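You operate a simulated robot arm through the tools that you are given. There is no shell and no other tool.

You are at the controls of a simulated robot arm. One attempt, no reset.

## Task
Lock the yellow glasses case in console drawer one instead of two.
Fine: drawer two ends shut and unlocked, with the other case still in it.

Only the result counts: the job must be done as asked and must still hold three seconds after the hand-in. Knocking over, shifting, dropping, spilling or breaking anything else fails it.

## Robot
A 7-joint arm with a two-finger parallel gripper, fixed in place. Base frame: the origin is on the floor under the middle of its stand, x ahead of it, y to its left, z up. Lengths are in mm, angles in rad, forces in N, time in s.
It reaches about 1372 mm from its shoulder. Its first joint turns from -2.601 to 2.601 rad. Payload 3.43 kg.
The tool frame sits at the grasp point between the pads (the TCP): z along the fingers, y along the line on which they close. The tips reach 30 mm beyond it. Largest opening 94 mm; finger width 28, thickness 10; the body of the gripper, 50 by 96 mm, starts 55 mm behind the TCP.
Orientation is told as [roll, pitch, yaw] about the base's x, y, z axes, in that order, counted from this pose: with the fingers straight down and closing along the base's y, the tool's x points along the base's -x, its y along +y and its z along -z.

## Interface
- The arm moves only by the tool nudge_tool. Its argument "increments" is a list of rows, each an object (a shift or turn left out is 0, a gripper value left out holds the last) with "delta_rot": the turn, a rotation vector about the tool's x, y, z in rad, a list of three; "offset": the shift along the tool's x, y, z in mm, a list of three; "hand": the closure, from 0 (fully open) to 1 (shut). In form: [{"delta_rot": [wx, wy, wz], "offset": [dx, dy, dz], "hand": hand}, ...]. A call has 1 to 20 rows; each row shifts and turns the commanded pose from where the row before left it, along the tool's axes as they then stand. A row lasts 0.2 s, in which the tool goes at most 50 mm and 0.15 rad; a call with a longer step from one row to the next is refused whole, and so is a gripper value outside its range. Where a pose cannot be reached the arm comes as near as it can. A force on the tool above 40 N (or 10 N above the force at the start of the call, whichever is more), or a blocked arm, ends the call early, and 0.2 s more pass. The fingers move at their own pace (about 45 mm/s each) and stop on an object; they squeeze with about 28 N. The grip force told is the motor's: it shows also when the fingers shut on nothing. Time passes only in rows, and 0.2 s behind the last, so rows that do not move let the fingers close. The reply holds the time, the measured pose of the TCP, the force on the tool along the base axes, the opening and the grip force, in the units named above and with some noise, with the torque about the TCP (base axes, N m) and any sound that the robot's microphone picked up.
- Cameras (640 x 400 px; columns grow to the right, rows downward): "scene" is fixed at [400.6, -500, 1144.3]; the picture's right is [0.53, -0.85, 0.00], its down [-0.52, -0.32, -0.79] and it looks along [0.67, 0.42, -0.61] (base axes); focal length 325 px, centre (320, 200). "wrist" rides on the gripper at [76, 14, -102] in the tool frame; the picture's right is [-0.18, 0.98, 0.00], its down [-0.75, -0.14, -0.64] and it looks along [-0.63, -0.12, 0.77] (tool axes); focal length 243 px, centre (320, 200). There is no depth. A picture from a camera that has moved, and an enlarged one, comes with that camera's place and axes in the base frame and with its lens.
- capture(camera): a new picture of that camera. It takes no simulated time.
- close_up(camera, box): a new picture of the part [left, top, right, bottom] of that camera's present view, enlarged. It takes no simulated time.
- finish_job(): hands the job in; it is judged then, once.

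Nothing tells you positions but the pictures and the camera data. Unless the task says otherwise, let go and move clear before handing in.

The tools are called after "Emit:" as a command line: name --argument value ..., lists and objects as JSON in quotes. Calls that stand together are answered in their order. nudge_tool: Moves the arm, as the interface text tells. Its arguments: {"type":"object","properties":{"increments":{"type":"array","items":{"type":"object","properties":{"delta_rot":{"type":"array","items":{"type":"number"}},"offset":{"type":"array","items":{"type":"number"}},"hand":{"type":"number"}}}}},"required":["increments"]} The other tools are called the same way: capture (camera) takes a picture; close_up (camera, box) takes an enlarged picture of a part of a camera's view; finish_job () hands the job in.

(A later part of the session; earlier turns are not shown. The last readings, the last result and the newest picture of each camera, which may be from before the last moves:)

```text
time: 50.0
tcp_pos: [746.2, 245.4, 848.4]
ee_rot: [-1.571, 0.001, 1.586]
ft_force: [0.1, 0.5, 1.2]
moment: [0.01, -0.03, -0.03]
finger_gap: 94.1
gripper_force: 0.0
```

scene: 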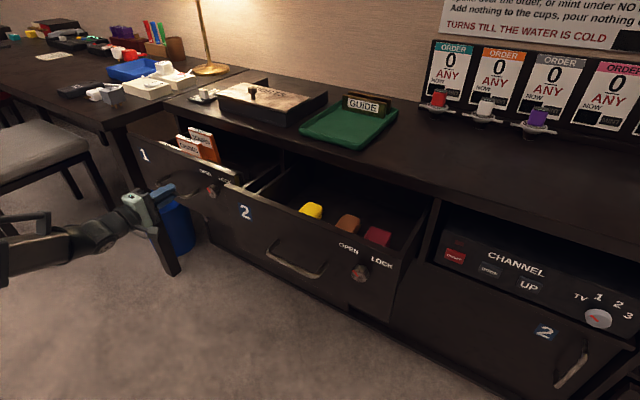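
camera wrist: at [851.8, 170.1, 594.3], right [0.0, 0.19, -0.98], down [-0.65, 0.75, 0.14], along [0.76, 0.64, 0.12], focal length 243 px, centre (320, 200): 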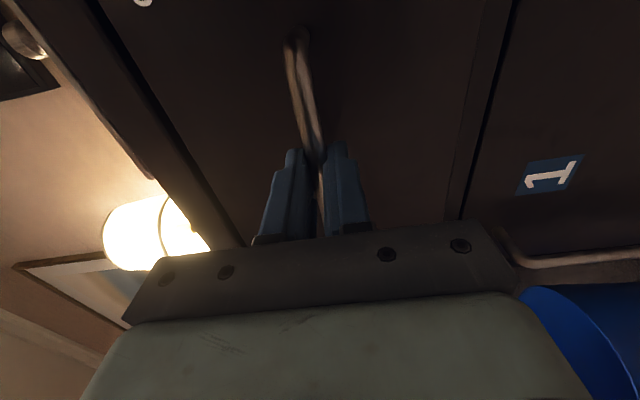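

I'm clear above. I'll roll back to neutral and pitch the fingers down so the wrist camera looks forward into the drawers.

Emit:
nudge_tool --increments '[{"delta_rot": [0, 0, 0.1428]}, {"delta_rot": [0, 0, 0.1428]}, {"delta_rot": [0, 0, 0.1428]}, {"delta_rot": [0, 0, 0.1428]}, {"delta_rot": [0, 0, 0.1428]}, {"delta_rot": [0, 0, 0.1428]}, {"delta_rot": [0, 0, 0.1428]}, {"delta_rot": [0, 0, 0.1428]}, {"delta_rot": [0, 0, 0.1428]}, {"delta_rot": [0, 0, 0.1428]}, {"delta_rot": [0, 0, 0.1428]}, {"delta_rot": [0, 0.1428, 0]}, {"delta_rot": [0, 0.1428, 0]}, {"delta_rot": [0, 0.1428, 0]}, {"delta_rot": [0, 0.1428, 0]}, {"delta_rot": [0, 0.1428, 0]}, {"delta_rot": [0, 0.1428, 0]}, {"delta_rot": [0, 0.1428, 0]}, {"delta_rot": [0, 0.1428, 0]}, {"delta_rot": [0, 0.1428, 0]}]'

Emit:
capture --camera "wrist"

Emit:
capture --camera "scene"

```text
time: 54.2
tcp_pos: [745.7, 247.0, 846.1]
ee_rot: [0.0, -0.286, 0.016]
ft_force: [1.1, 0.4, 0.5]
moment: [0.02, -0.01, 0.02]
finger_gap: 94.1
gripper_force: 0.0
```

```text
taken
camera wrist: at [644.5, 258.4, 925.7], right [0.16, 0.99, 0.05], down [0.54, -0.13, 0.83], along [0.82, -0.1, -0.56], focal length 243 px, centre (320, 200)
```

wrist: 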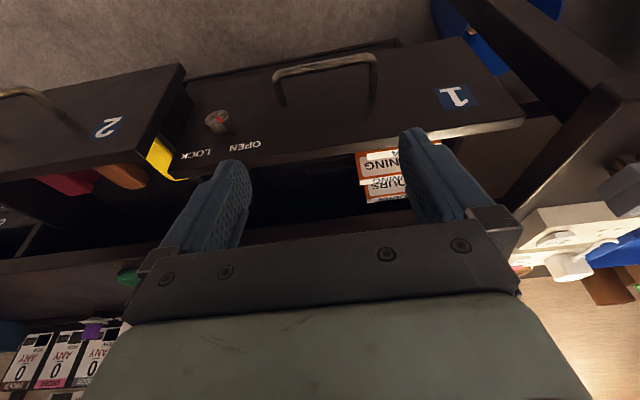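

```text
taken
```

scene: 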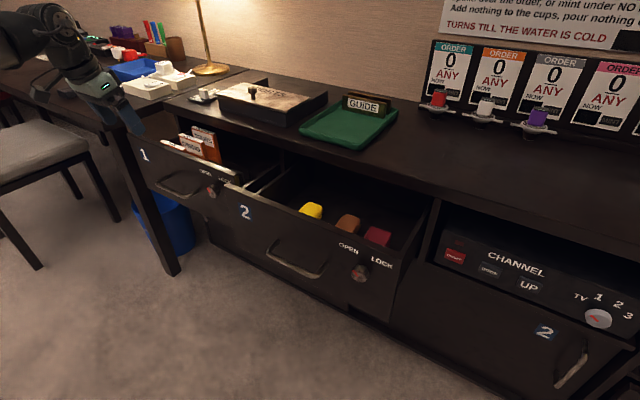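

I'll finish pitching down and shift slightly for a clear look into drawer one.

Emit:
nudge_tool --increments '[{"delta_rot": [0, 0.143, 0]}, {"delta_rot": [0, 0.143, 0]}, {"offset": [0, -45, -40]}, {"offset": [0, -45, -40]}, {"offset": [0, -10, 0]}]'

Emit:
capture --camera "wrist"

Emit:
close_up --camera "wrist" --box '[60, 60, 460, 260]'

Emit:
close_up --camera "scene" --box '[130, 90, 340, 230]'

```text
refused: row 3 steps farther than a row can; nothing moved
```

```text
taken
camera wrist: at [644.5, 258.4, 925.7], right [0.16, 0.99, 0.05], down [0.54, -0.13, 0.83], along [0.82, -0.1, -0.56], focal length 243 px, centre (320, 200)
```

wrist: 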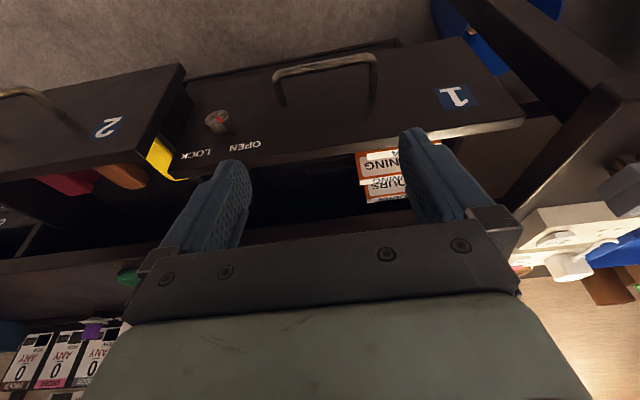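

```text
1.60 times, centred on (260, 160) of wrist
camera zoom: at [644.5, 258.4, 925.7], right [0.16, 0.99, 0.05], down [0.54, -0.13, 0.83], along [0.82, -0.1, -0.56], focal length 388 px, centre (416, 264)
```

zoom: 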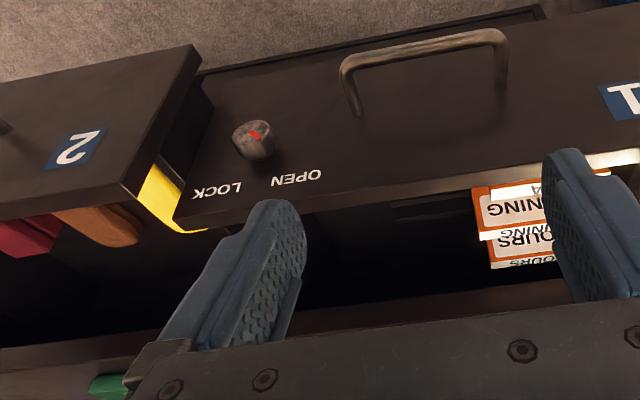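

```text
2.86 times, centred on (235, 160) of scene
camera zoom: at [400.6, -500.0, 1144.3], right [0.53, -0.85, 0.0], down [-0.52, -0.32, -0.79], along [0.67, 0.42, -0.61], focal length 929 px, centre (563, 314)
```

zoom: 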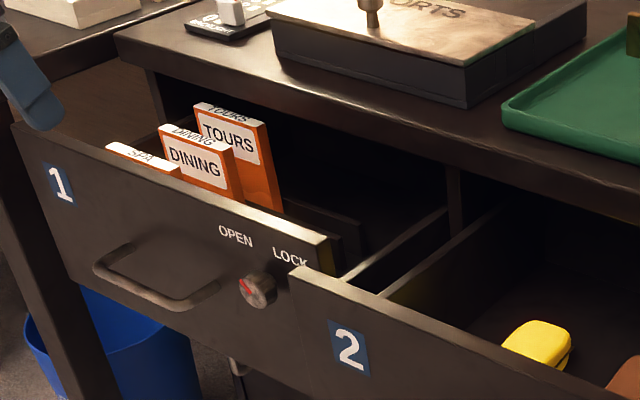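

One row was too long, so nothing moved. I'll repeat with smaller steps.

Emit:
nudge_tool --increments '[{"delta_rot": [0, 0.143, 0]}, {"delta_rot": [0, 0.143, 0]}, {"offset": [0, -35, -30]}, {"offset": [0, -35, -30]}, {"offset": [0, -30, -30]}]'

Emit:
capture --camera "wrist"

Emit:
close_up --camera "wrist" --box '[60, 60, 460, 260]'

```text
time: 55.4
tcp_pos: [745.3, 146.5, 938.6]
ee_rot: [0.0, -0.002, 0.015]
ft_force: [-0.3, -0.1, 0.3]
moment: [0.0, 0.03, 0.0]
finger_gap: 94.1
gripper_force: 0.0
```

```text
taken
camera wrist: at [669.1, 159.3, 1041.4], right [0.17, 0.99, 0.0], down [0.75, -0.13, 0.64], along [0.63, -0.11, -0.77], focal length 243 px, centre (320, 200)
```

wrist: 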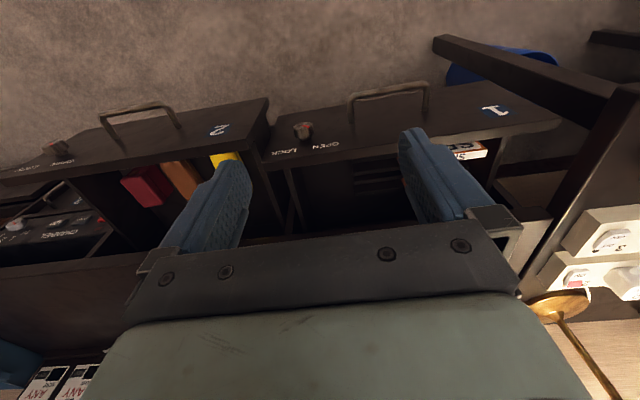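

```text
1.60 times, centred on (260, 160) of wrist
camera zoom: at [669.1, 159.3, 1041.4], right [0.17, 0.99, 0.0], down [0.75, -0.13, 0.64], along [0.63, -0.11, -0.77], focal length 388 px, centre (416, 264)
```

zoom: 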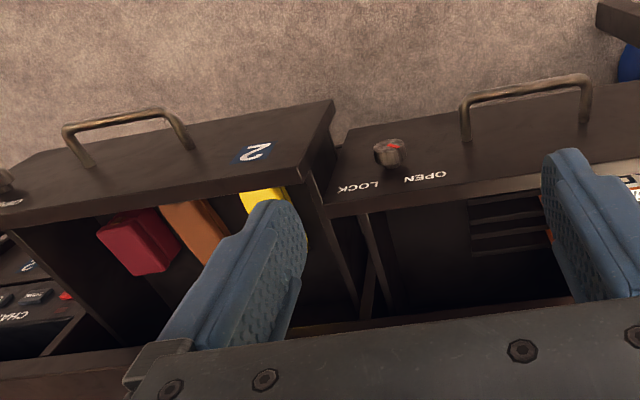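

I can see an empty compartment on the right side of drawer one, next to a dark file rack. I'll zoom in to measure it.

Emit:
close_up --camera "wrist" --box '[250, 130, 410, 240]'

Emit:
close_up --camera "scene" --box '[180, 120, 300, 200]'

```text
3.64 times, centred on (330, 185) of wrist
camera zoom: at [669.1, 159.3, 1041.4], right [0.17, 0.99, 0.0], down [0.75, -0.13, 0.64], along [0.63, -0.11, -0.77], focal length 882 px, centre (284, 254)
```

zoom: 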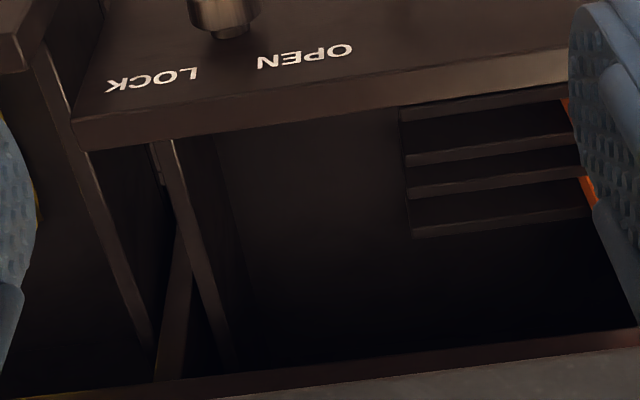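

```text
5.00 times, centred on (240, 160) of scene
camera zoom: at [400.6, -500.0, 1144.3], right [0.53, -0.85, 0.0], down [-0.52, -0.32, -0.79], along [0.67, 0.42, -0.61], focal length 1625 px, centre (720, 400)
```

zoom: 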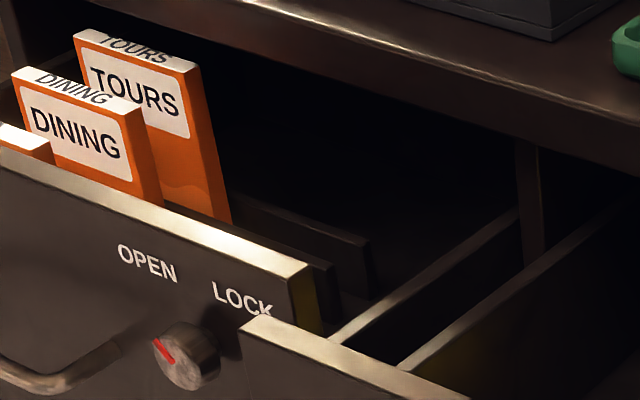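

Drawer one's free compartment spans about y = 57 to 183, beside the rack. Now I'll move over drawer two to measure the yellow case.

Emit:
nudge_tool --increments '[{"offset": [-8, -44, 0]}, {"offset": [-8, -44, 0]}, {"offset": [-8, -44, 0]}, {"offset": [-8, -44, 0]}, {"offset": [-8, -44, 0]}, {"offset": [-8, -44, 0]}]'

Emit:
capture --camera "wrist"

Emit:
close_up --camera "wrist" --box '[150, 90, 430, 250]'

Emit:
close_up --camera "scene" --box '[270, 160, 440, 270]'

```text
time: 56.8
tcp_pos: [799.8, -118.8, 937.3]
ee_rot: [0.001, -0.003, 0.018]
ft_force: [-0.2, -0.5, -0.9]
moment: [-0.02, 0.01, -0.01]
finger_gap: 93.8
gripper_force: 0.1
```

```text
taken
camera wrist: at [723.6, -105.7, 1040.2], right [0.17, 0.99, 0.0], down [0.75, -0.13, 0.64], along [0.63, -0.11, -0.77], focal length 243 px, centre (320, 200)
```

wrist: 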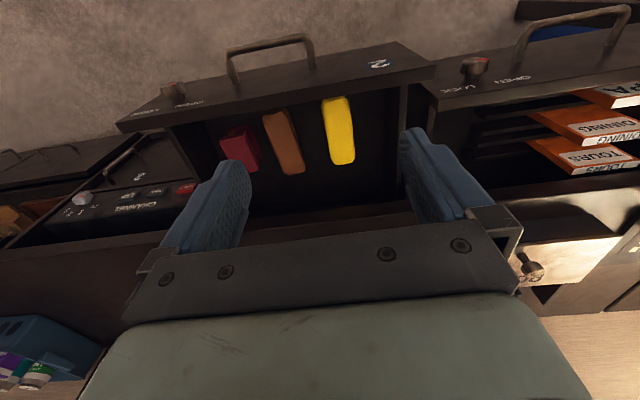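

```text
2.29 times, centred on (290, 170) of wrist
camera zoom: at [723.6, -105.7, 1040.2], right [0.17, 0.99, 0.0], down [0.75, -0.13, 0.64], along [0.63, -0.11, -0.77], focal length 555 px, centre (389, 269)
```

zoom: 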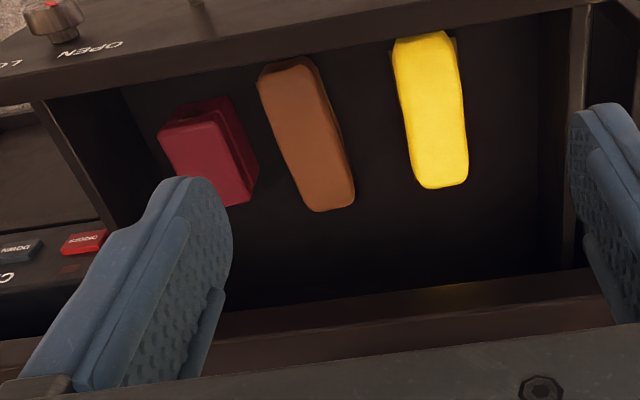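

```text
3.64 times, centred on (355, 215) of scene
camera zoom: at [400.6, -500.0, 1144.3], right [0.53, -0.85, 0.0], down [-0.52, -0.32, -0.79], along [0.67, 0.42, -0.61], focal length 1182 px, centre (193, 146)
```

zoom: 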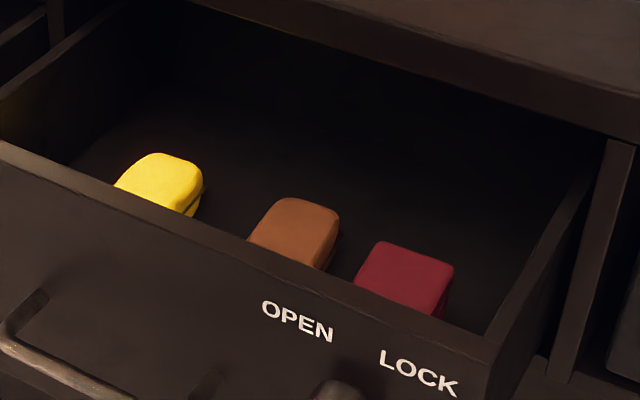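

The yellow case is about 53 × 142 mm, aligned with x, with its centre near (938, -102) and its top at z ≈ 573. Drawer one's opening may be too short for it, so I'll check what limited that drawer.

Emit:
close_up --camera "wrist" --box '[420, 30, 640, 230]'

Emit:
close_up --camera "scene" --box '[120, 90, 280, 210]'

```text
2.00 times, centred on (530, 130) of wrist
camera zoom: at [723.6, -105.7, 1040.2], right [0.17, 0.99, 0.0], down [0.75, -0.13, 0.64], along [0.63, -0.11, -0.77], focal length 485 px, centre (-100, 340)
```

zoom: 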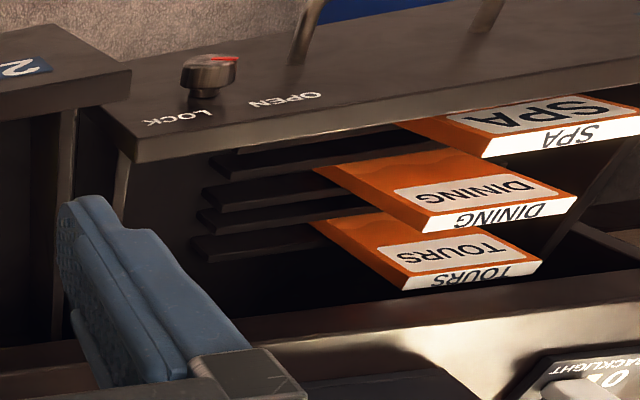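

```text
3.33 times, centred on (200, 150) of scene
camera zoom: at [400.6, -500.0, 1144.3], right [0.53, -0.85, 0.0], down [-0.52, -0.32, -0.79], along [0.67, 0.42, -0.61], focal length 1084 px, centre (720, 367)
```

zoom: 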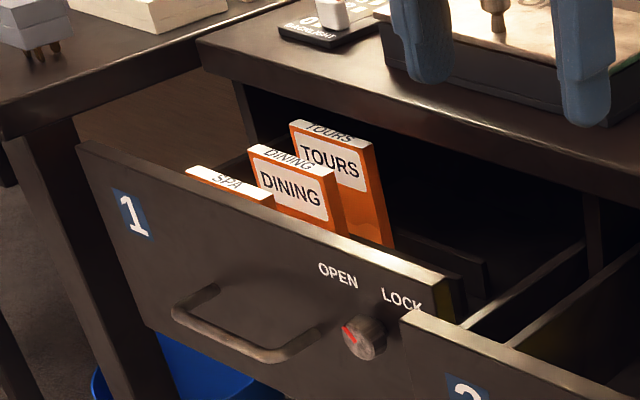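

The files sit upright in the rack and don't touch the slab, so drawer one's stop may be its travel limit. I'll test by pulling gently from inside its front panel with closed fingers in the empty compartment.

Emit:
nudge_tool --increments '[{"offset": [-17.5, 41, 0], "hand": 1}, {"offset": [-17.5, 41, 0]}, {"offset": [-17.5, 41, 0]}, {"offset": [-17.5, 41, 0]}, {"offset": [-17.5, 41, 0]}, {"offset": [-17.5, 41, 0]}, {"offset": [0, 0, 40]}, {"offset": [0, 0, 40]}, {"offset": [0, 0, 40]}]'

Emit:
capture --camera "wrist"

Emit:
close_up --camera "scene" --box '[120, 60, 300, 200]'

```text
time: 58.8
tcp_pos: [901.8, 130.7, 816.1]
ee_rot: [0.001, -0.003, 0.015]
ft_force: [-0.4, -0.2, 0.7]
moment: [0.0, -0.03, -0.01]
finger_gap: 0.1
gripper_force: 26.9
```

```text
taken
camera wrist: at [825.3, 143.0, 918.9], right [0.17, 0.99, 0.0], down [0.75, -0.13, 0.64], along [0.63, -0.11, -0.77], focal length 243 px, centre (320, 200)
```

wrist: 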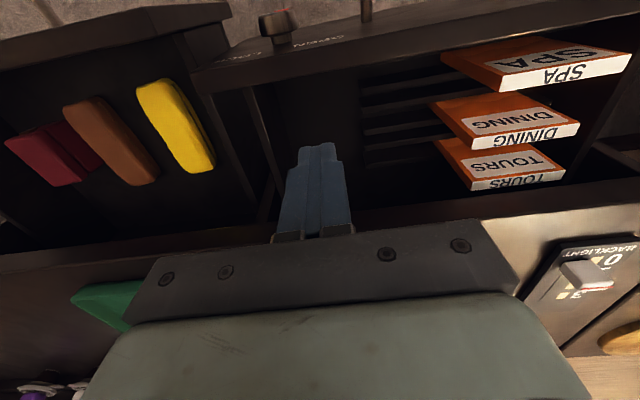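

```text
2.86 times, centred on (210, 130) of scene
camera zoom: at [400.6, -500.0, 1144.3], right [0.53, -0.85, 0.0], down [-0.52, -0.32, -0.79], along [0.67, 0.42, -0.61], focal length 929 px, centre (634, 400)
```

zoom: 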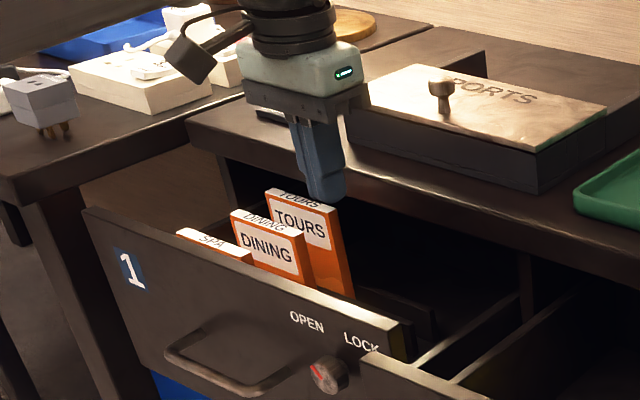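

Good clearance here. I'll zoom into the compartment once more, then lower the closed fingers behind the front panel.

Emit:
close_up --camera "wrist" --box '[180, 50, 480, 230]'

Emit:
nudge_tool --increments '[{"offset": [0, 0, 40]}, {"offset": [0, 0, 40]}, {"offset": [0, 0, 40]}, {"offset": [5, 0, 0]}, {"offset": [5, 0, 0]}, {"offset": [5, 0, 0]}, {"offset": [5, 0, 0]}, {"offset": [5, 0, 0]}, {"offset": [5, 0, 0]}]'

```text
2.13 times, centred on (330, 140) of wrist
camera zoom: at [825.3, 143.0, 918.9], right [0.17, 0.99, 0.0], down [0.75, -0.13, 0.64], along [0.63, -0.11, -0.77], focal length 518 px, centre (299, 328)
```

zoom: 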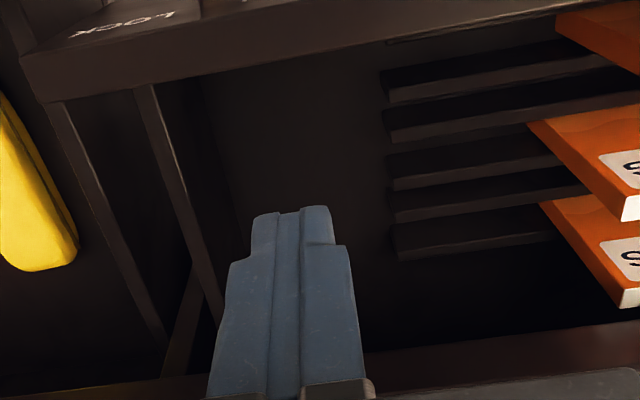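

```text
time: 60.8
tcp_pos: [872.6, 131.5, 698.1]
ee_rot: [0.0, 0.0, 0.016]
ft_force: [0.4, 1.4, -0.1]
moment: [0.01, 0.0, -0.01]
finger_gap: 0.2
gripper_force: 28.2
```

No contact force shows yet at x = 872.6. I'll check where the fingers are relative to the panel.

Emit:
close_up --camera "scene" --box '[120, 80, 300, 220]'

Emit:
capture --camera "wrist"

```text
2.86 times, centred on (210, 150) of scene
camera zoom: at [400.6, -500.0, 1144.3], right [0.53, -0.85, 0.0], down [-0.52, -0.32, -0.79], along [0.67, 0.42, -0.61], focal length 929 px, centre (634, 343)
```

zoom: 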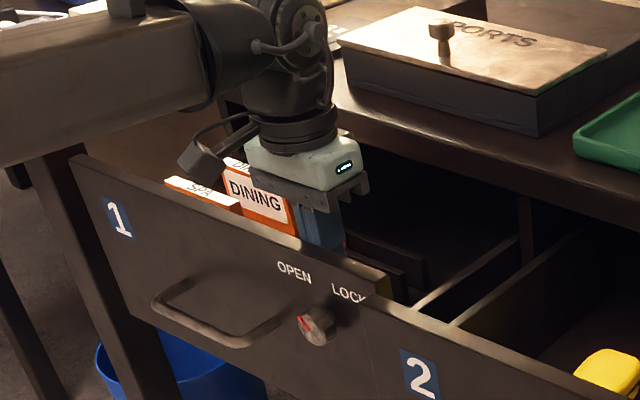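

```text
taken
camera wrist: at [795.1, 142.5, 801.3], right [0.17, 0.99, 0.0], down [0.75, -0.13, 0.64], along [0.63, -0.11, -0.77], focal length 243 px, centre (320, 200)
```

wrist: 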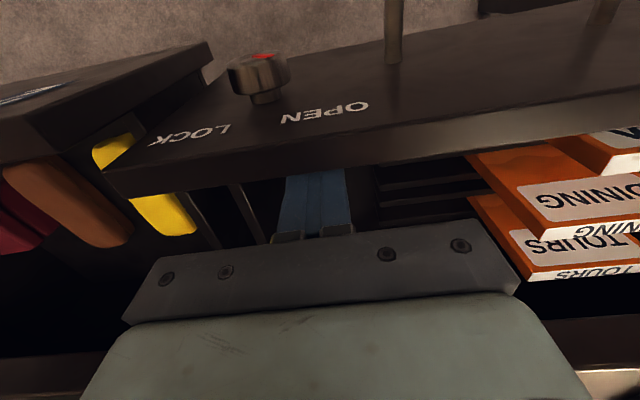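

The drawer actually moved with the fingers, with almost no force, so the earlier stop wasn't its limit. I'll pull it out a further 50 mm or so.

Emit:
nudge_tool --increments '[{"offset": [8, 0, 0]}, {"offset": [8, 0, 0]}, {"offset": [8, 0, 0]}, {"offset": [8, 0, 0]}, {"offset": [8, 0, 0]}, {"offset": [8, 0, 0]}, {"offset": [5, 0, 0]}]'

Emit:
capture --camera "scene"

Emit:
close_up --camera "scene" --box '[100, 80, 300, 220]'

```text
time: 62.4
tcp_pos: [818.3, 127.7, 698.6]
ee_rot: [0.0, -0.003, 0.016]
ft_force: [0.6, 0.9, -0.6]
moment: [0.02, 0.0, 0.02]
finger_gap: 0.0
gripper_force: 28.0
```

```text
taken
```

scene: 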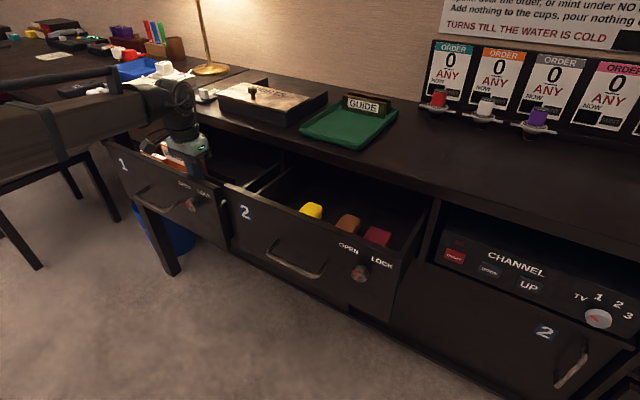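

```text
2.86 times, centred on (200, 150) of scene
camera zoom: at [400.6, -500.0, 1144.3], right [0.53, -0.85, 0.0], down [-0.52, -0.32, -0.79], along [0.67, 0.42, -0.61], focal length 929 px, centre (663, 343)
```

zoom: 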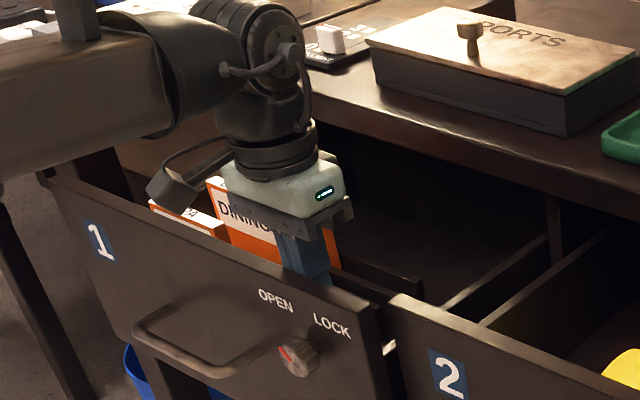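

Drawer one is now about 226 mm open, with its inner front near x ≈ 804. I'll lift clear, open the fingers and move over the yellow case for a precise look.

Emit:
nudge_tool --increments '[{"offset": [-6, 0, 0]}, {"offset": [-4, 0, -45]}, {"offset": [0, 0, -45]}, {"offset": [0, 0, -45]}, {"offset": [0, 0, -45]}, {"offset": [-10, -42, 0], "hand": 0}, {"offset": [-10, -42, 0]}, {"offset": [-10, -42, 0]}, {"offset": [-10, -42, 0]}, {"offset": [-10, -42, 0]}, {"offset": [0, -20, 0]}]'

Emit:
capture --camera "wrist"

Emit:
close_up --camera "wrist" --box '[180, 40, 440, 220]'

```text
time: 64.8
tcp_pos: [881.2, -101.3, 878.7]
ee_rot: [-0.001, -0.001, 0.017]
ft_force: [0.8, -0.6, 0.0]
moment: [-0.03, 0.02, -0.01]
finger_gap: 93.9
gripper_force: 0.0
```

```text
taken
camera wrist: at [805.0, -88.0, 980.9], right [0.17, 0.99, 0.0], down [0.75, -0.13, 0.64], along [0.63, -0.11, -0.77], focal length 243 px, centre (320, 200)
```

wrist: 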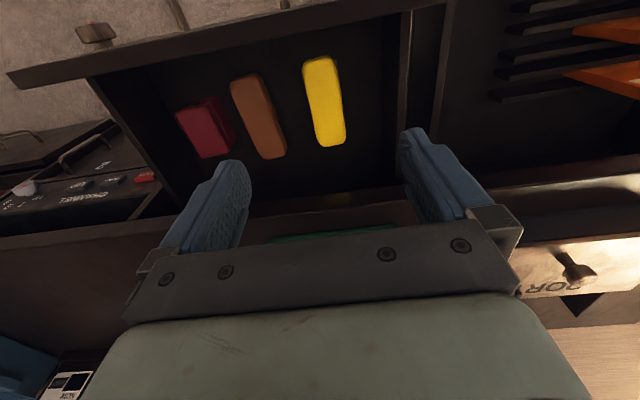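

```text
2.22 times, centred on (310, 130) of wrist
camera zoom: at [805.0, -88.0, 980.9], right [0.17, 0.99, 0.0], down [0.75, -0.13, 0.64], along [0.63, -0.11, -0.77], focal length 539 px, centre (342, 356)
```

zoom: 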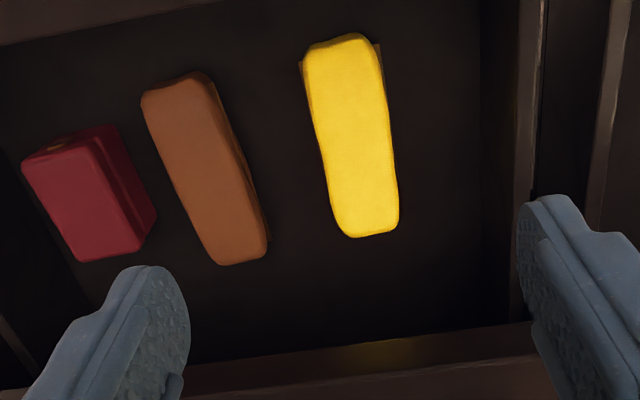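

The yellow case spans x ≈ 872–1014 and is centred at y ≈ -102, with its far end just under the slab edge (x ≈ 1006). I'll descend at x ≈ 930 with open fingers and pause just above it.

Emit:
nudge_tool --increments '[{"offset": [-25, -0.5, 20], "delta_rot": [0, 0, 0.03]}, {"offset": [-24, -0.5, 30]}, {"offset": [0, 0, 40]}, {"offset": [0, 0, 40]}, {"offset": [0, 0, 40]}, {"offset": [0, 0, 40]}, {"offset": [0, 0, 40]}, {"offset": [0, 0, 20]}]'

Emit:
capture --camera "wrist"

Emit:
close_up --camera "scene" --box '[250, 90, 430, 250]'

```text
time: 66.6
tcp_pos: [931.1, -101.8, 609.3]
ee_rot: [0.001, -0.002, -0.013]
ft_force: [-0.6, -0.1, 0.1]
moment: [0.03, 0.02, -0.03]
finger_gap: 93.8
gripper_force: 0.0
```

```text
taken
camera wrist: at [854.5, -87.2, 711.8], right [0.2, 0.98, 0.0], down [0.75, -0.15, 0.64], along [0.63, -0.13, -0.77], focal length 243 px, centre (320, 200)
```

wrist: 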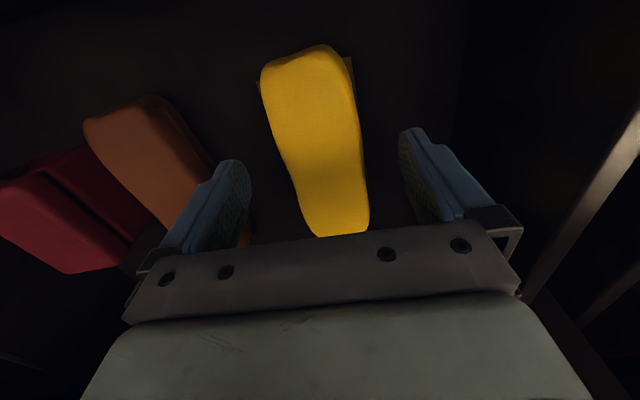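

```text
2.50 times, centred on (340, 170) of scene
camera zoom: at [400.6, -500.0, 1144.3], right [0.53, -0.85, 0.0], down [-0.52, -0.32, -0.79], along [0.67, 0.42, -0.61], focal length 813 px, centre (270, 275)
```

zoom: 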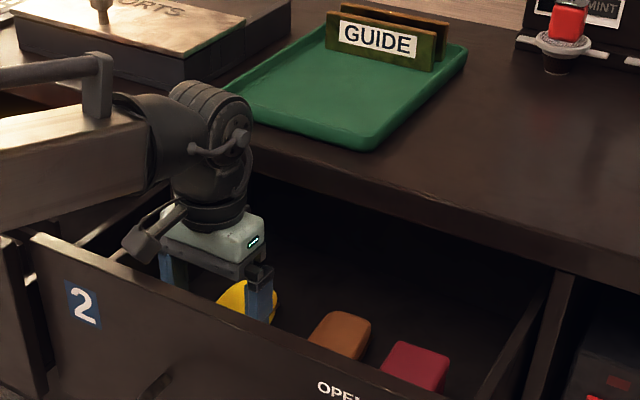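

The case sits between the open fingers. I'll lower to grasp height and close.

Emit:
nudge_tool --increments '[{"offset": [0, 1.5, 15]}, {"offset": [0, 0, 15]}, {"offset": [0, 0, 10]}, {"hand": 1}, {"hand": 1}, {"hand": 1}, {"hand": 1}, {"hand": 1}, {"hand": 1}]'

Emit:
capture --camera "wrist"

Emit:
close_up --camera "scene" --box '[250, 130, 410, 250]'

```text
time: 68.6
tcp_pos: [929.7, -101.5, 570.0]
ee_rot: [0.0, -0.002, -0.014]
ft_force: [1.0, 0.4, -0.3]
moment: [0.0, -0.03, 0.02]
finger_gap: 58.1
gripper_force: 28.1
```

```text
taken
camera wrist: at [854.3, -85.6, 672.0], right [0.2, 0.98, 0.0], down [0.75, -0.15, 0.64], along [0.63, -0.13, -0.77], focal length 243 px, centre (320, 200)
```

wrist: 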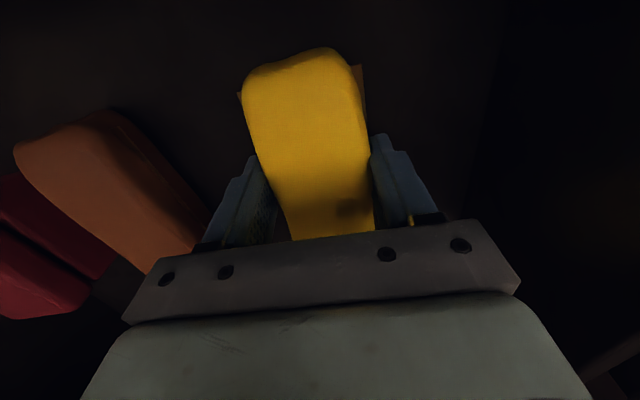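

```text
3.33 times, centred on (330, 190) of scene
camera zoom: at [400.6, -500.0, 1144.3], right [0.53, -0.85, 0.0], down [-0.52, -0.32, -0.79], along [0.67, 0.42, -0.61], focal length 1084 px, centre (287, 233)
```

zoom: 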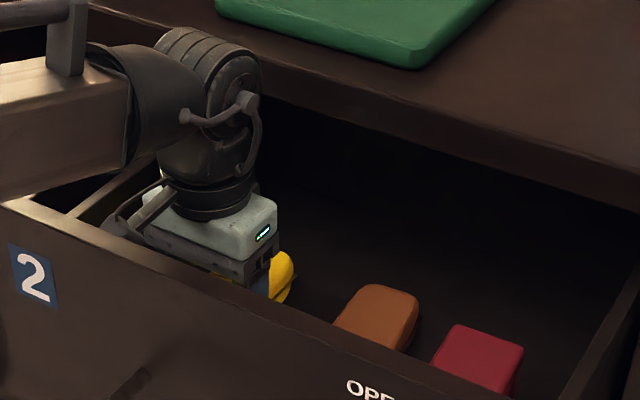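

The fingers stopped at 58 mm on the case. I'll let the grip settle, then lift slightly and check that it holds.

Emit:
nudge_tool --increments '[{"hand": 1}, {"hand": 1}, {"offset": [0, 0, -10]}, {"offset": [0, 0, -15]}, {"hand": 1}]'

Emit:
capture --camera "wrist"

Emit:
close_up --camera "scene" --box '[250, 130, 410, 250]'

```text
time: 69.8
tcp_pos: [932.4, -100.9, 593.1]
ee_rot: [0.001, -0.004, -0.015]
ft_force: [0.9, -1.7, 3.6]
moment: [0.01, 0.03, -0.06]
finger_gap: 54.5
gripper_force: 28.1
```

```text
taken
camera wrist: at [855.5, -85.5, 696.7], right [0.2, 0.98, 0.0], down [0.75, -0.15, 0.64], along [0.63, -0.13, -0.76], focal length 243 px, centre (320, 200)
```

wrist: 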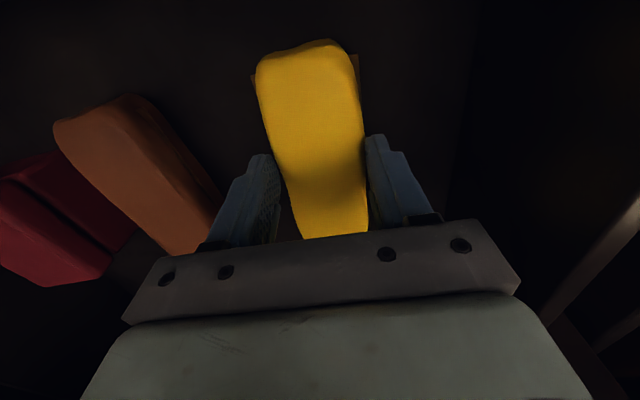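

```text
3.33 times, centred on (330, 190) of scene
camera zoom: at [400.6, -500.0, 1144.3], right [0.53, -0.85, 0.0], down [-0.52, -0.32, -0.79], along [0.67, 0.42, -0.61], focal length 1084 px, centre (287, 233)
```

zoom: 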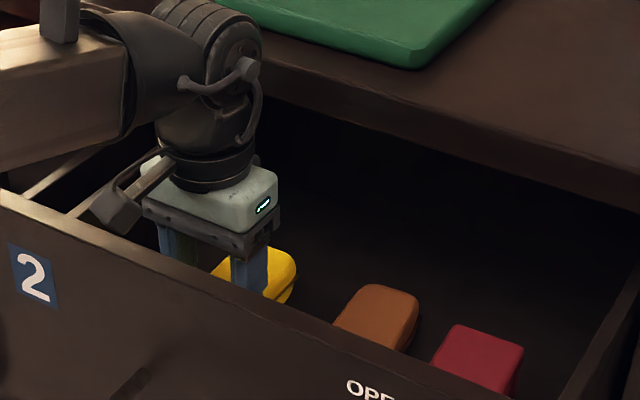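

The fingers slid up the domed top while the case stayed on the floor, so I need to grip lower, at its widest part. I'll open, go down carefully and feel for the floor.

Emit:
nudge_tool --increments '[{"hand": 0.1}, {"hand": 0.1}, {"hand": 0.1}, {"offset": [0, 0, 12]}, {"offset": [0, 0, 12]}, {"offset": [0, 0, 4]}, {"offset": [0, 0, 4]}]'

Emit:
capture --camera "wrist"

```text
time: 71.4
tcp_pos: [932.4, -99.3, 561.7]
ee_rot: [-0.001, -0.001, -0.014]
ft_force: [-0.8, 1.2, -0.4]
moment: [-0.03, 0.0, 0.01]
finger_gap: 84.3
gripper_force: 0.1
```

```text
taken
camera wrist: at [856.3, -84.6, 664.7], right [0.2, 0.98, 0.0], down [0.75, -0.15, 0.64], along [0.63, -0.13, -0.77], focal length 243 px, centre (320, 200)
```

wrist: 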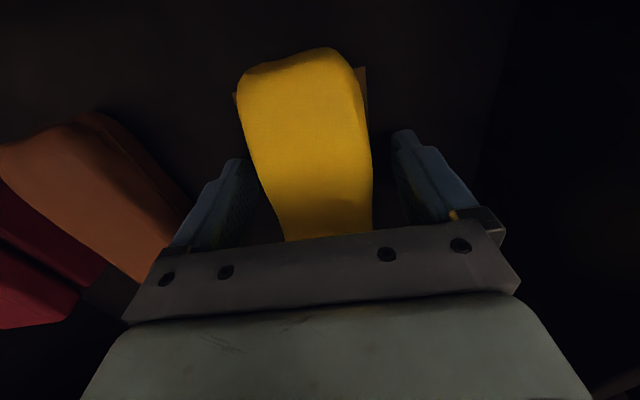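

No floor contact yet with the tips at z ≈ 532. I'll continue down in small steps.

Emit:
nudge_tool --increments '[{"offset": [0, 0, 3]}, {"offset": [0, 0, 3]}, {"hand": 0.1}]'

```text
time: 72.1
tcp_pos: [933.1, -100.2, 560.3]
ee_rot: [-0.001, -0.005, -0.014]
ft_force: [-0.4, -1.1, 14.0]
moment: [0.45, 0.18, 0.01]
finger_gap: 84.4
gripper_force: 0.0
stopped in row 3: the force on the tool passed its limit at 42 N (the readings are from after the stop); the commanded pose is now the measured one
```

I've touched the drawer floor, with the tips at z ≈ 530. I'll rise 2 mm and close on the case's lower, widest part.

Emit:
nudge_tool --increments '[{"offset": [0, 0, -2]}, {"hand": 1}, {"hand": 1}, {"hand": 1}, {"hand": 1}, {"hand": 1}]'

Emit:
capture --camera "wrist"

```text
time: 73.5
tcp_pos: [933.7, -100.1, 560.5]
ee_rot: [0.0, -0.003, -0.014]
ft_force: [0.0, 0.1, -0.2]
moment: [0.0, -0.02, 0.0]
finger_gap: 62.1
gripper_force: 27.6
```

```text
taken
camera wrist: at [856.8, -84.5, 663.7], right [0.2, 0.98, 0.0], down [0.75, -0.15, 0.65], along [0.63, -0.13, -0.76], focal length 243 px, centre (320, 200)
```

wrist: 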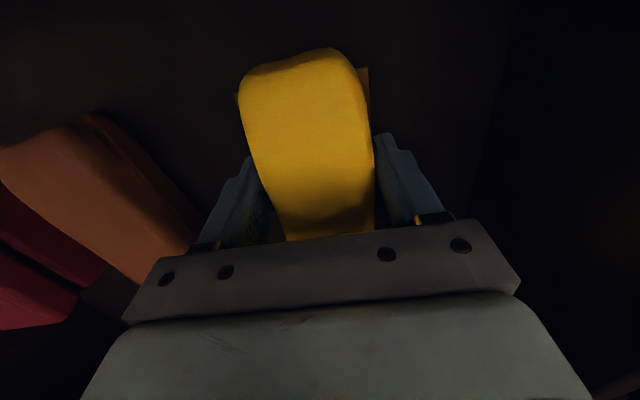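

The gap is 62 mm now, so this is the wider part. I'll lift in small steps and watch the gap.

Emit:
nudge_tool --increments '[{"offset": [0, 0, -4]}, {"offset": [0, 0, -6]}, {"hand": 1}]'

Emit:
close_up --camera "wrist" --box '[200, 30, 460, 250]'

Emit:
close_up --camera "scene" --box '[270, 170, 390, 250]'

```text
time: 74.3
tcp_pos: [932.9, -99.6, 570.0]
ee_rot: [0.0, -0.004, -0.014]
ft_force: [0.2, -0.1, -1.3]
moment: [0.03, 0.02, 0.0]
finger_gap: 61.7
gripper_force: 28.0
```

```text
1.82 times, centred on (330, 140) of wrist
camera zoom: at [856.7, -84.3, 673.5], right [0.2, 0.98, 0.0], down [0.75, -0.15, 0.65], along [0.63, -0.13, -0.76], focal length 441 px, centre (302, 309)
```

zoom: 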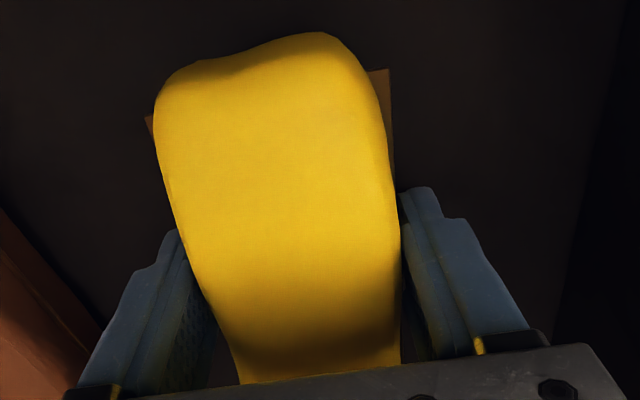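

```text
5.00 times, centred on (330, 210) of scene
camera zoom: at [400.6, -500.0, 1144.3], right [0.53, -0.85, 0.0], down [-0.52, -0.32, -0.79], along [0.67, 0.42, -0.61], focal length 1625 px, centre (270, 150)
```

zoom: 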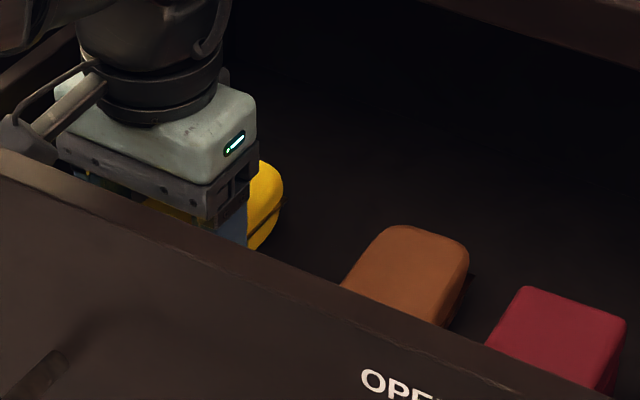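

The case is rising with the fingers now, with the gap steady at 61.7. I'll lift a little more and check again.

Emit:
nudge_tool --increments '[{"offset": [0, 0, -8]}, {"offset": [0, 0, -10]}, {"offset": [0, 0, -10]}, {"hand": 1}]'

Emit:
capture --camera "wrist"

Emit:
close_up --camera "scene" --box '[270, 150, 390, 250]'

```text
time: 75.3
tcp_pos: [934.4, -99.6, 598.3]
ee_rot: [0.0, -0.003, -0.015]
ft_force: [0.5, -0.8, -1.4]
moment: [-0.02, 0.01, -0.01]
finger_gap: 62.2
gripper_force: 28.4
```

```text
taken
camera wrist: at [856.5, -84.3, 701.1], right [0.2, 0.98, 0.0], down [0.75, -0.15, 0.65], along [0.63, -0.13, -0.76], focal length 243 px, centre (320, 200)
```

wrist: 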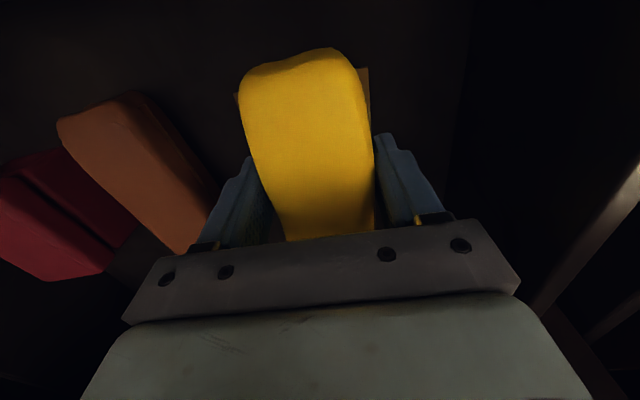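

```text
4.00 times, centred on (330, 200) of scene
camera zoom: at [400.6, -500.0, 1144.3], right [0.53, -0.85, 0.0], down [-0.52, -0.32, -0.79], along [0.67, 0.42, -0.61], focal length 1300 px, centre (280, 200)
```

zoom: 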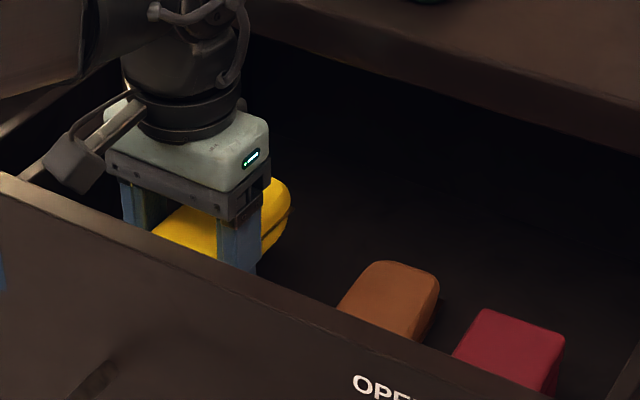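

The case is held securely with the brown and red items undisturbed. I'll move it back 37 mm to clear the slab, lift it, and carry it over to drawer one's empty compartment.

Emit:
nudge_tool --increments '[{"offset": [12, 0, -5], "hand": 1}, {"offset": [13, 0, 0]}, {"offset": [12, 0, 0]}, {"offset": [0, 0, -25]}, {"offset": [0, 0, -30]}, {"offset": [0, 0, -30]}, {"offset": [0, 0, -30]}, {"offset": [0, 0, -30]}, {"offset": [0, 0, -30]}, {"offset": [0, 0, -25]}]'

Emit:
capture --camera "wrist"

Emit:
capture --camera "scene"

```text
time: 77.5
tcp_pos: [895.9, -98.9, 802.0]
ee_rot: [-0.001, -0.005, -0.013]
ft_force: [0.1, 0.7, -1.7]
moment: [0.0, 0.02, 0.01]
finger_gap: 61.9
gripper_force: 27.9
```

```text
taken
camera wrist: at [819.0, -83.0, 905.8], right [0.2, 0.98, 0.0], down [0.75, -0.15, 0.65], along [0.63, -0.13, -0.76], focal length 243 px, centre (320, 200)
```

wrist: 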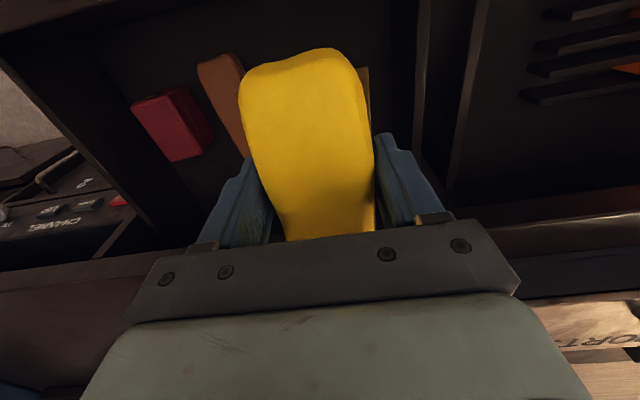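

```text
taken
```

scene: 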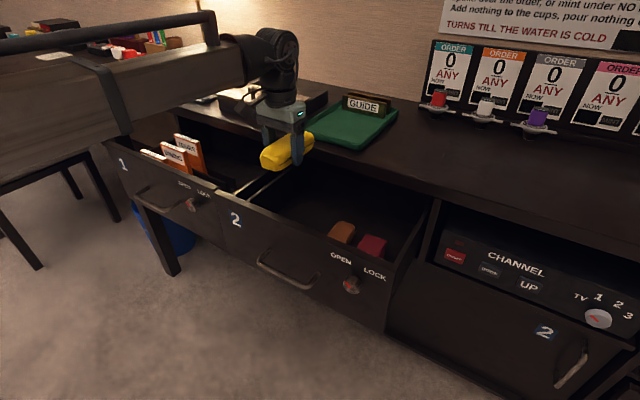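

The case is up and held; the wrist camera housing apparently nudged drawer two slightly further open, which is harmless. I'll carry the case across to above drawer one's empty compartment.

Emit:
nudge_tool --increments '[{"offset": [0, 36.5, 0], "hand": 1}, {"offset": [0, 36.5, 0]}, {"offset": [0, 36.5, 0]}, {"offset": [0, 36.5, 0]}, {"offset": [0, 36.5, 0]}, {"offset": [0, 36.5, 0]}, {"offset": [0, 0, 20]}, {"offset": [0, 0, 30]}]'

Emit:
capture --camera "wrist"

Emit:
close_up --camera "scene" --box '[100, 70, 320, 230]'

```text
time: 79.3
tcp_pos: [899.4, 122.3, 753.1]
ee_rot: [0.001, -0.002, -0.013]
ft_force: [-0.5, 0.1, 0.0]
moment: [-0.01, 0.02, -0.05]
finger_gap: 61.8
gripper_force: 28.2
```

```text
taken
camera wrist: at [822.8, 137.4, 855.6], right [0.2, 0.98, 0.0], down [0.75, -0.15, 0.65], along [0.63, -0.13, -0.76], focal length 243 px, centre (320, 200)
```

wrist: 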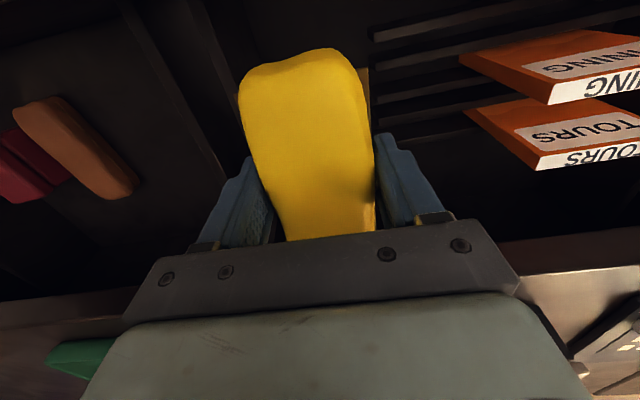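

```text
2.50 times, centred on (210, 150) of scene
camera zoom: at [400.6, -500.0, 1144.3], right [0.53, -0.85, 0.0], down [-0.52, -0.32, -0.79], along [0.67, 0.42, -0.61], focal length 813 px, centre (595, 325)
```

zoom: 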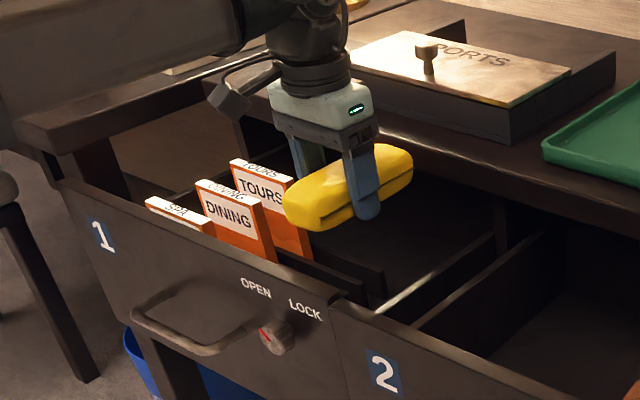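

The case hangs over the empty compartment at x ≈ 838–980, y ≈ 91–153. I'll shift 8 mm forward so the camera housing clears the drawer front, then lower it partway.

Emit:
nudge_tool --increments '[{"offset": [-8, -2, 0], "hand": 1}, {"offset": [0, 0, 30]}, {"offset": [0, 0, 30]}, {"offset": [0, 0, 30]}, {"offset": [0, 0, 25]}]'

Emit:
capture --camera "wrist"

Emit:
close_up --camera "scene" --box '[120, 90, 300, 220]'

```text
time: 80.5
tcp_pos: [905.8, 116.2, 639.5]
ee_rot: [0.0, -0.007, -0.013]
ft_force: [-0.2, -1.5, -0.9]
moment: [-0.02, 0.04, -0.02]
finger_gap: 61.9
gripper_force: 28.1
```

```text
taken
camera wrist: at [829.7, 132.7, 741.4], right [0.2, 0.98, 0.0], down [0.75, -0.15, 0.65], along [0.63, -0.13, -0.76], focal length 243 px, centre (320, 200)
```

wrist: 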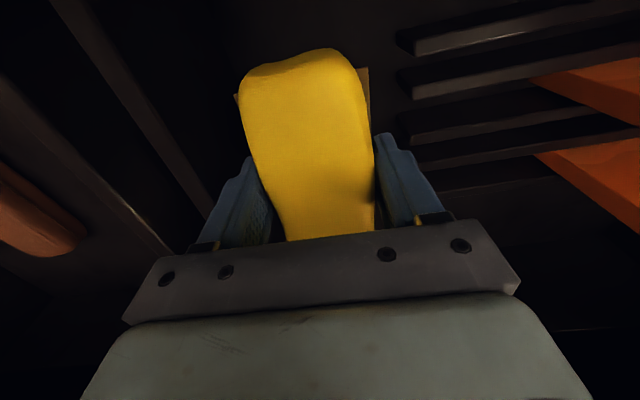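

```text
3.08 times, centred on (210, 155) of scene
camera zoom: at [400.6, -500.0, 1144.3], right [0.53, -0.85, 0.0], down [-0.52, -0.32, -0.79], along [0.67, 0.42, -0.61], focal length 1000 px, centre (658, 338)
```

zoom: 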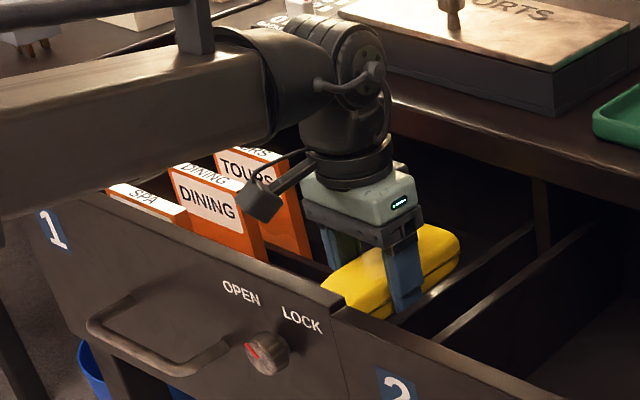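

Clearances look fine on all sides. I'll lower the rest of the way in small steps and check for contact.

Emit:
nudge_tool --increments '[{"offset": [0, 3, 20], "hand": 1}, {"offset": [0, 0, 20]}, {"offset": [0, 0, 15]}, {"offset": [0, 0, 10]}, {"offset": [0, 0, 5]}]'

Emit:
capture --camera "wrist"

Emit:
close_up --camera "scene" --box '[120, 90, 300, 220]'

```text
time: 81.7
tcp_pos: [906.9, 120.8, 570.0]
ee_rot: [-0.001, -0.004, -0.014]
ft_force: [-0.4, 0.7, -0.9]
moment: [-0.03, 0.01, 0.02]
finger_gap: 61.8
gripper_force: 28.1
```

```text
taken
camera wrist: at [830.2, 136.6, 672.2], right [0.2, 0.98, 0.0], down [0.75, -0.15, 0.65], along [0.63, -0.13, -0.76], focal length 243 px, centre (320, 200)
```

wrist: 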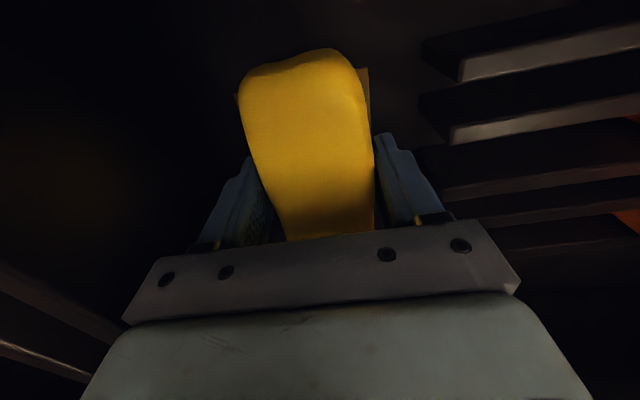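

```text
3.08 times, centred on (210, 155) of scene
camera zoom: at [400.6, -500.0, 1144.3], right [0.53, -0.85, 0.0], down [-0.52, -0.32, -0.79], along [0.67, 0.42, -0.61], focal length 1000 px, centre (658, 338)
```

zoom: 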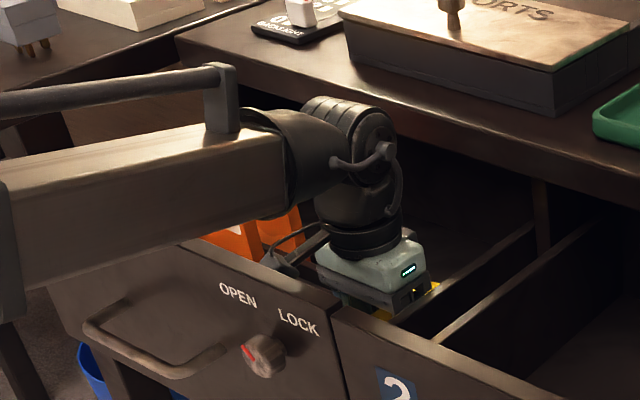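

No contact yet at z = 570. I'll go the last few millimetres and release.

Emit:
nudge_tool --increments '[{"offset": [0, 0, 4], "hand": 1}, {"offset": [0, 0, 3]}, {"hand": 1}]'

```text
time: 82.5
tcp_pos: [905.8, 121.4, 561.7]
ee_rot: [0.0, -0.004, -0.014]
ft_force: [-0.9, 0.6, -0.7]
moment: [0.0, 0.0, 0.03]
finger_gap: 61.8
gripper_force: 28.4
```

The case is about 1 mm above the drawer floor. I'll open the fingers moderately to set it down, then rise straight up.

Emit:
nudge_tool --increments '[{"hand": 0.2}, {"hand": 0.15}, {"hand": 0.15}, {"hand": 0.15}, {"offset": [0, 0, -10]}, {"offset": [0, 0, -20]}, {"offset": [0, 0, -30]}, {"offset": [0, 0, -30]}, {"offset": [0, 0, -35]}, {"offset": [0, 0, -35]}, {"offset": [0, 0, -40]}, {"offset": [0, 0, -40]}]'

Emit:
capture --camera "wrist"

Emit:
capture --camera "scene"

```text
time: 85.1
tcp_pos: [904.9, 123.2, 801.9]
ee_rot: [0.001, -0.003, -0.014]
ft_force: [0.6, -0.1, -0.1]
moment: [0.02, 0.02, 0.03]
finger_gap: 79.9
gripper_force: 0.1
```

```text
taken
camera wrist: at [829.1, 138.0, 903.8], right [0.2, 0.98, 0.0], down [0.75, -0.15, 0.65], along [0.63, -0.13, -0.76], focal length 243 px, centre (320, 200)
```

wrist: 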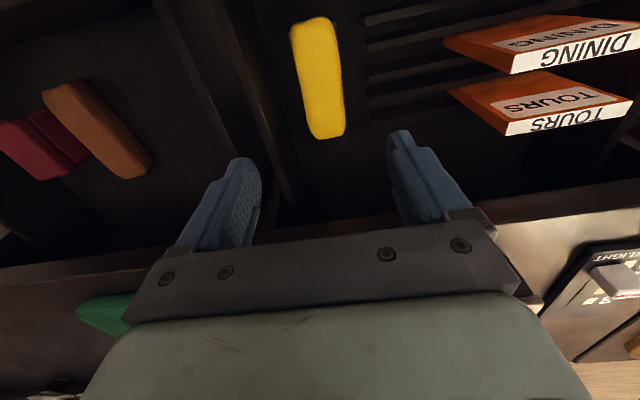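

```text
taken
```

scene: 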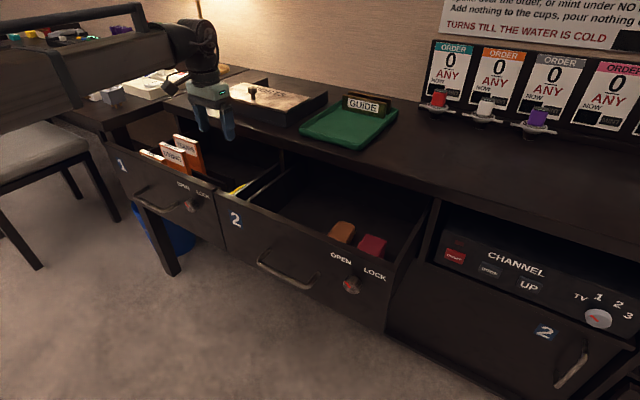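

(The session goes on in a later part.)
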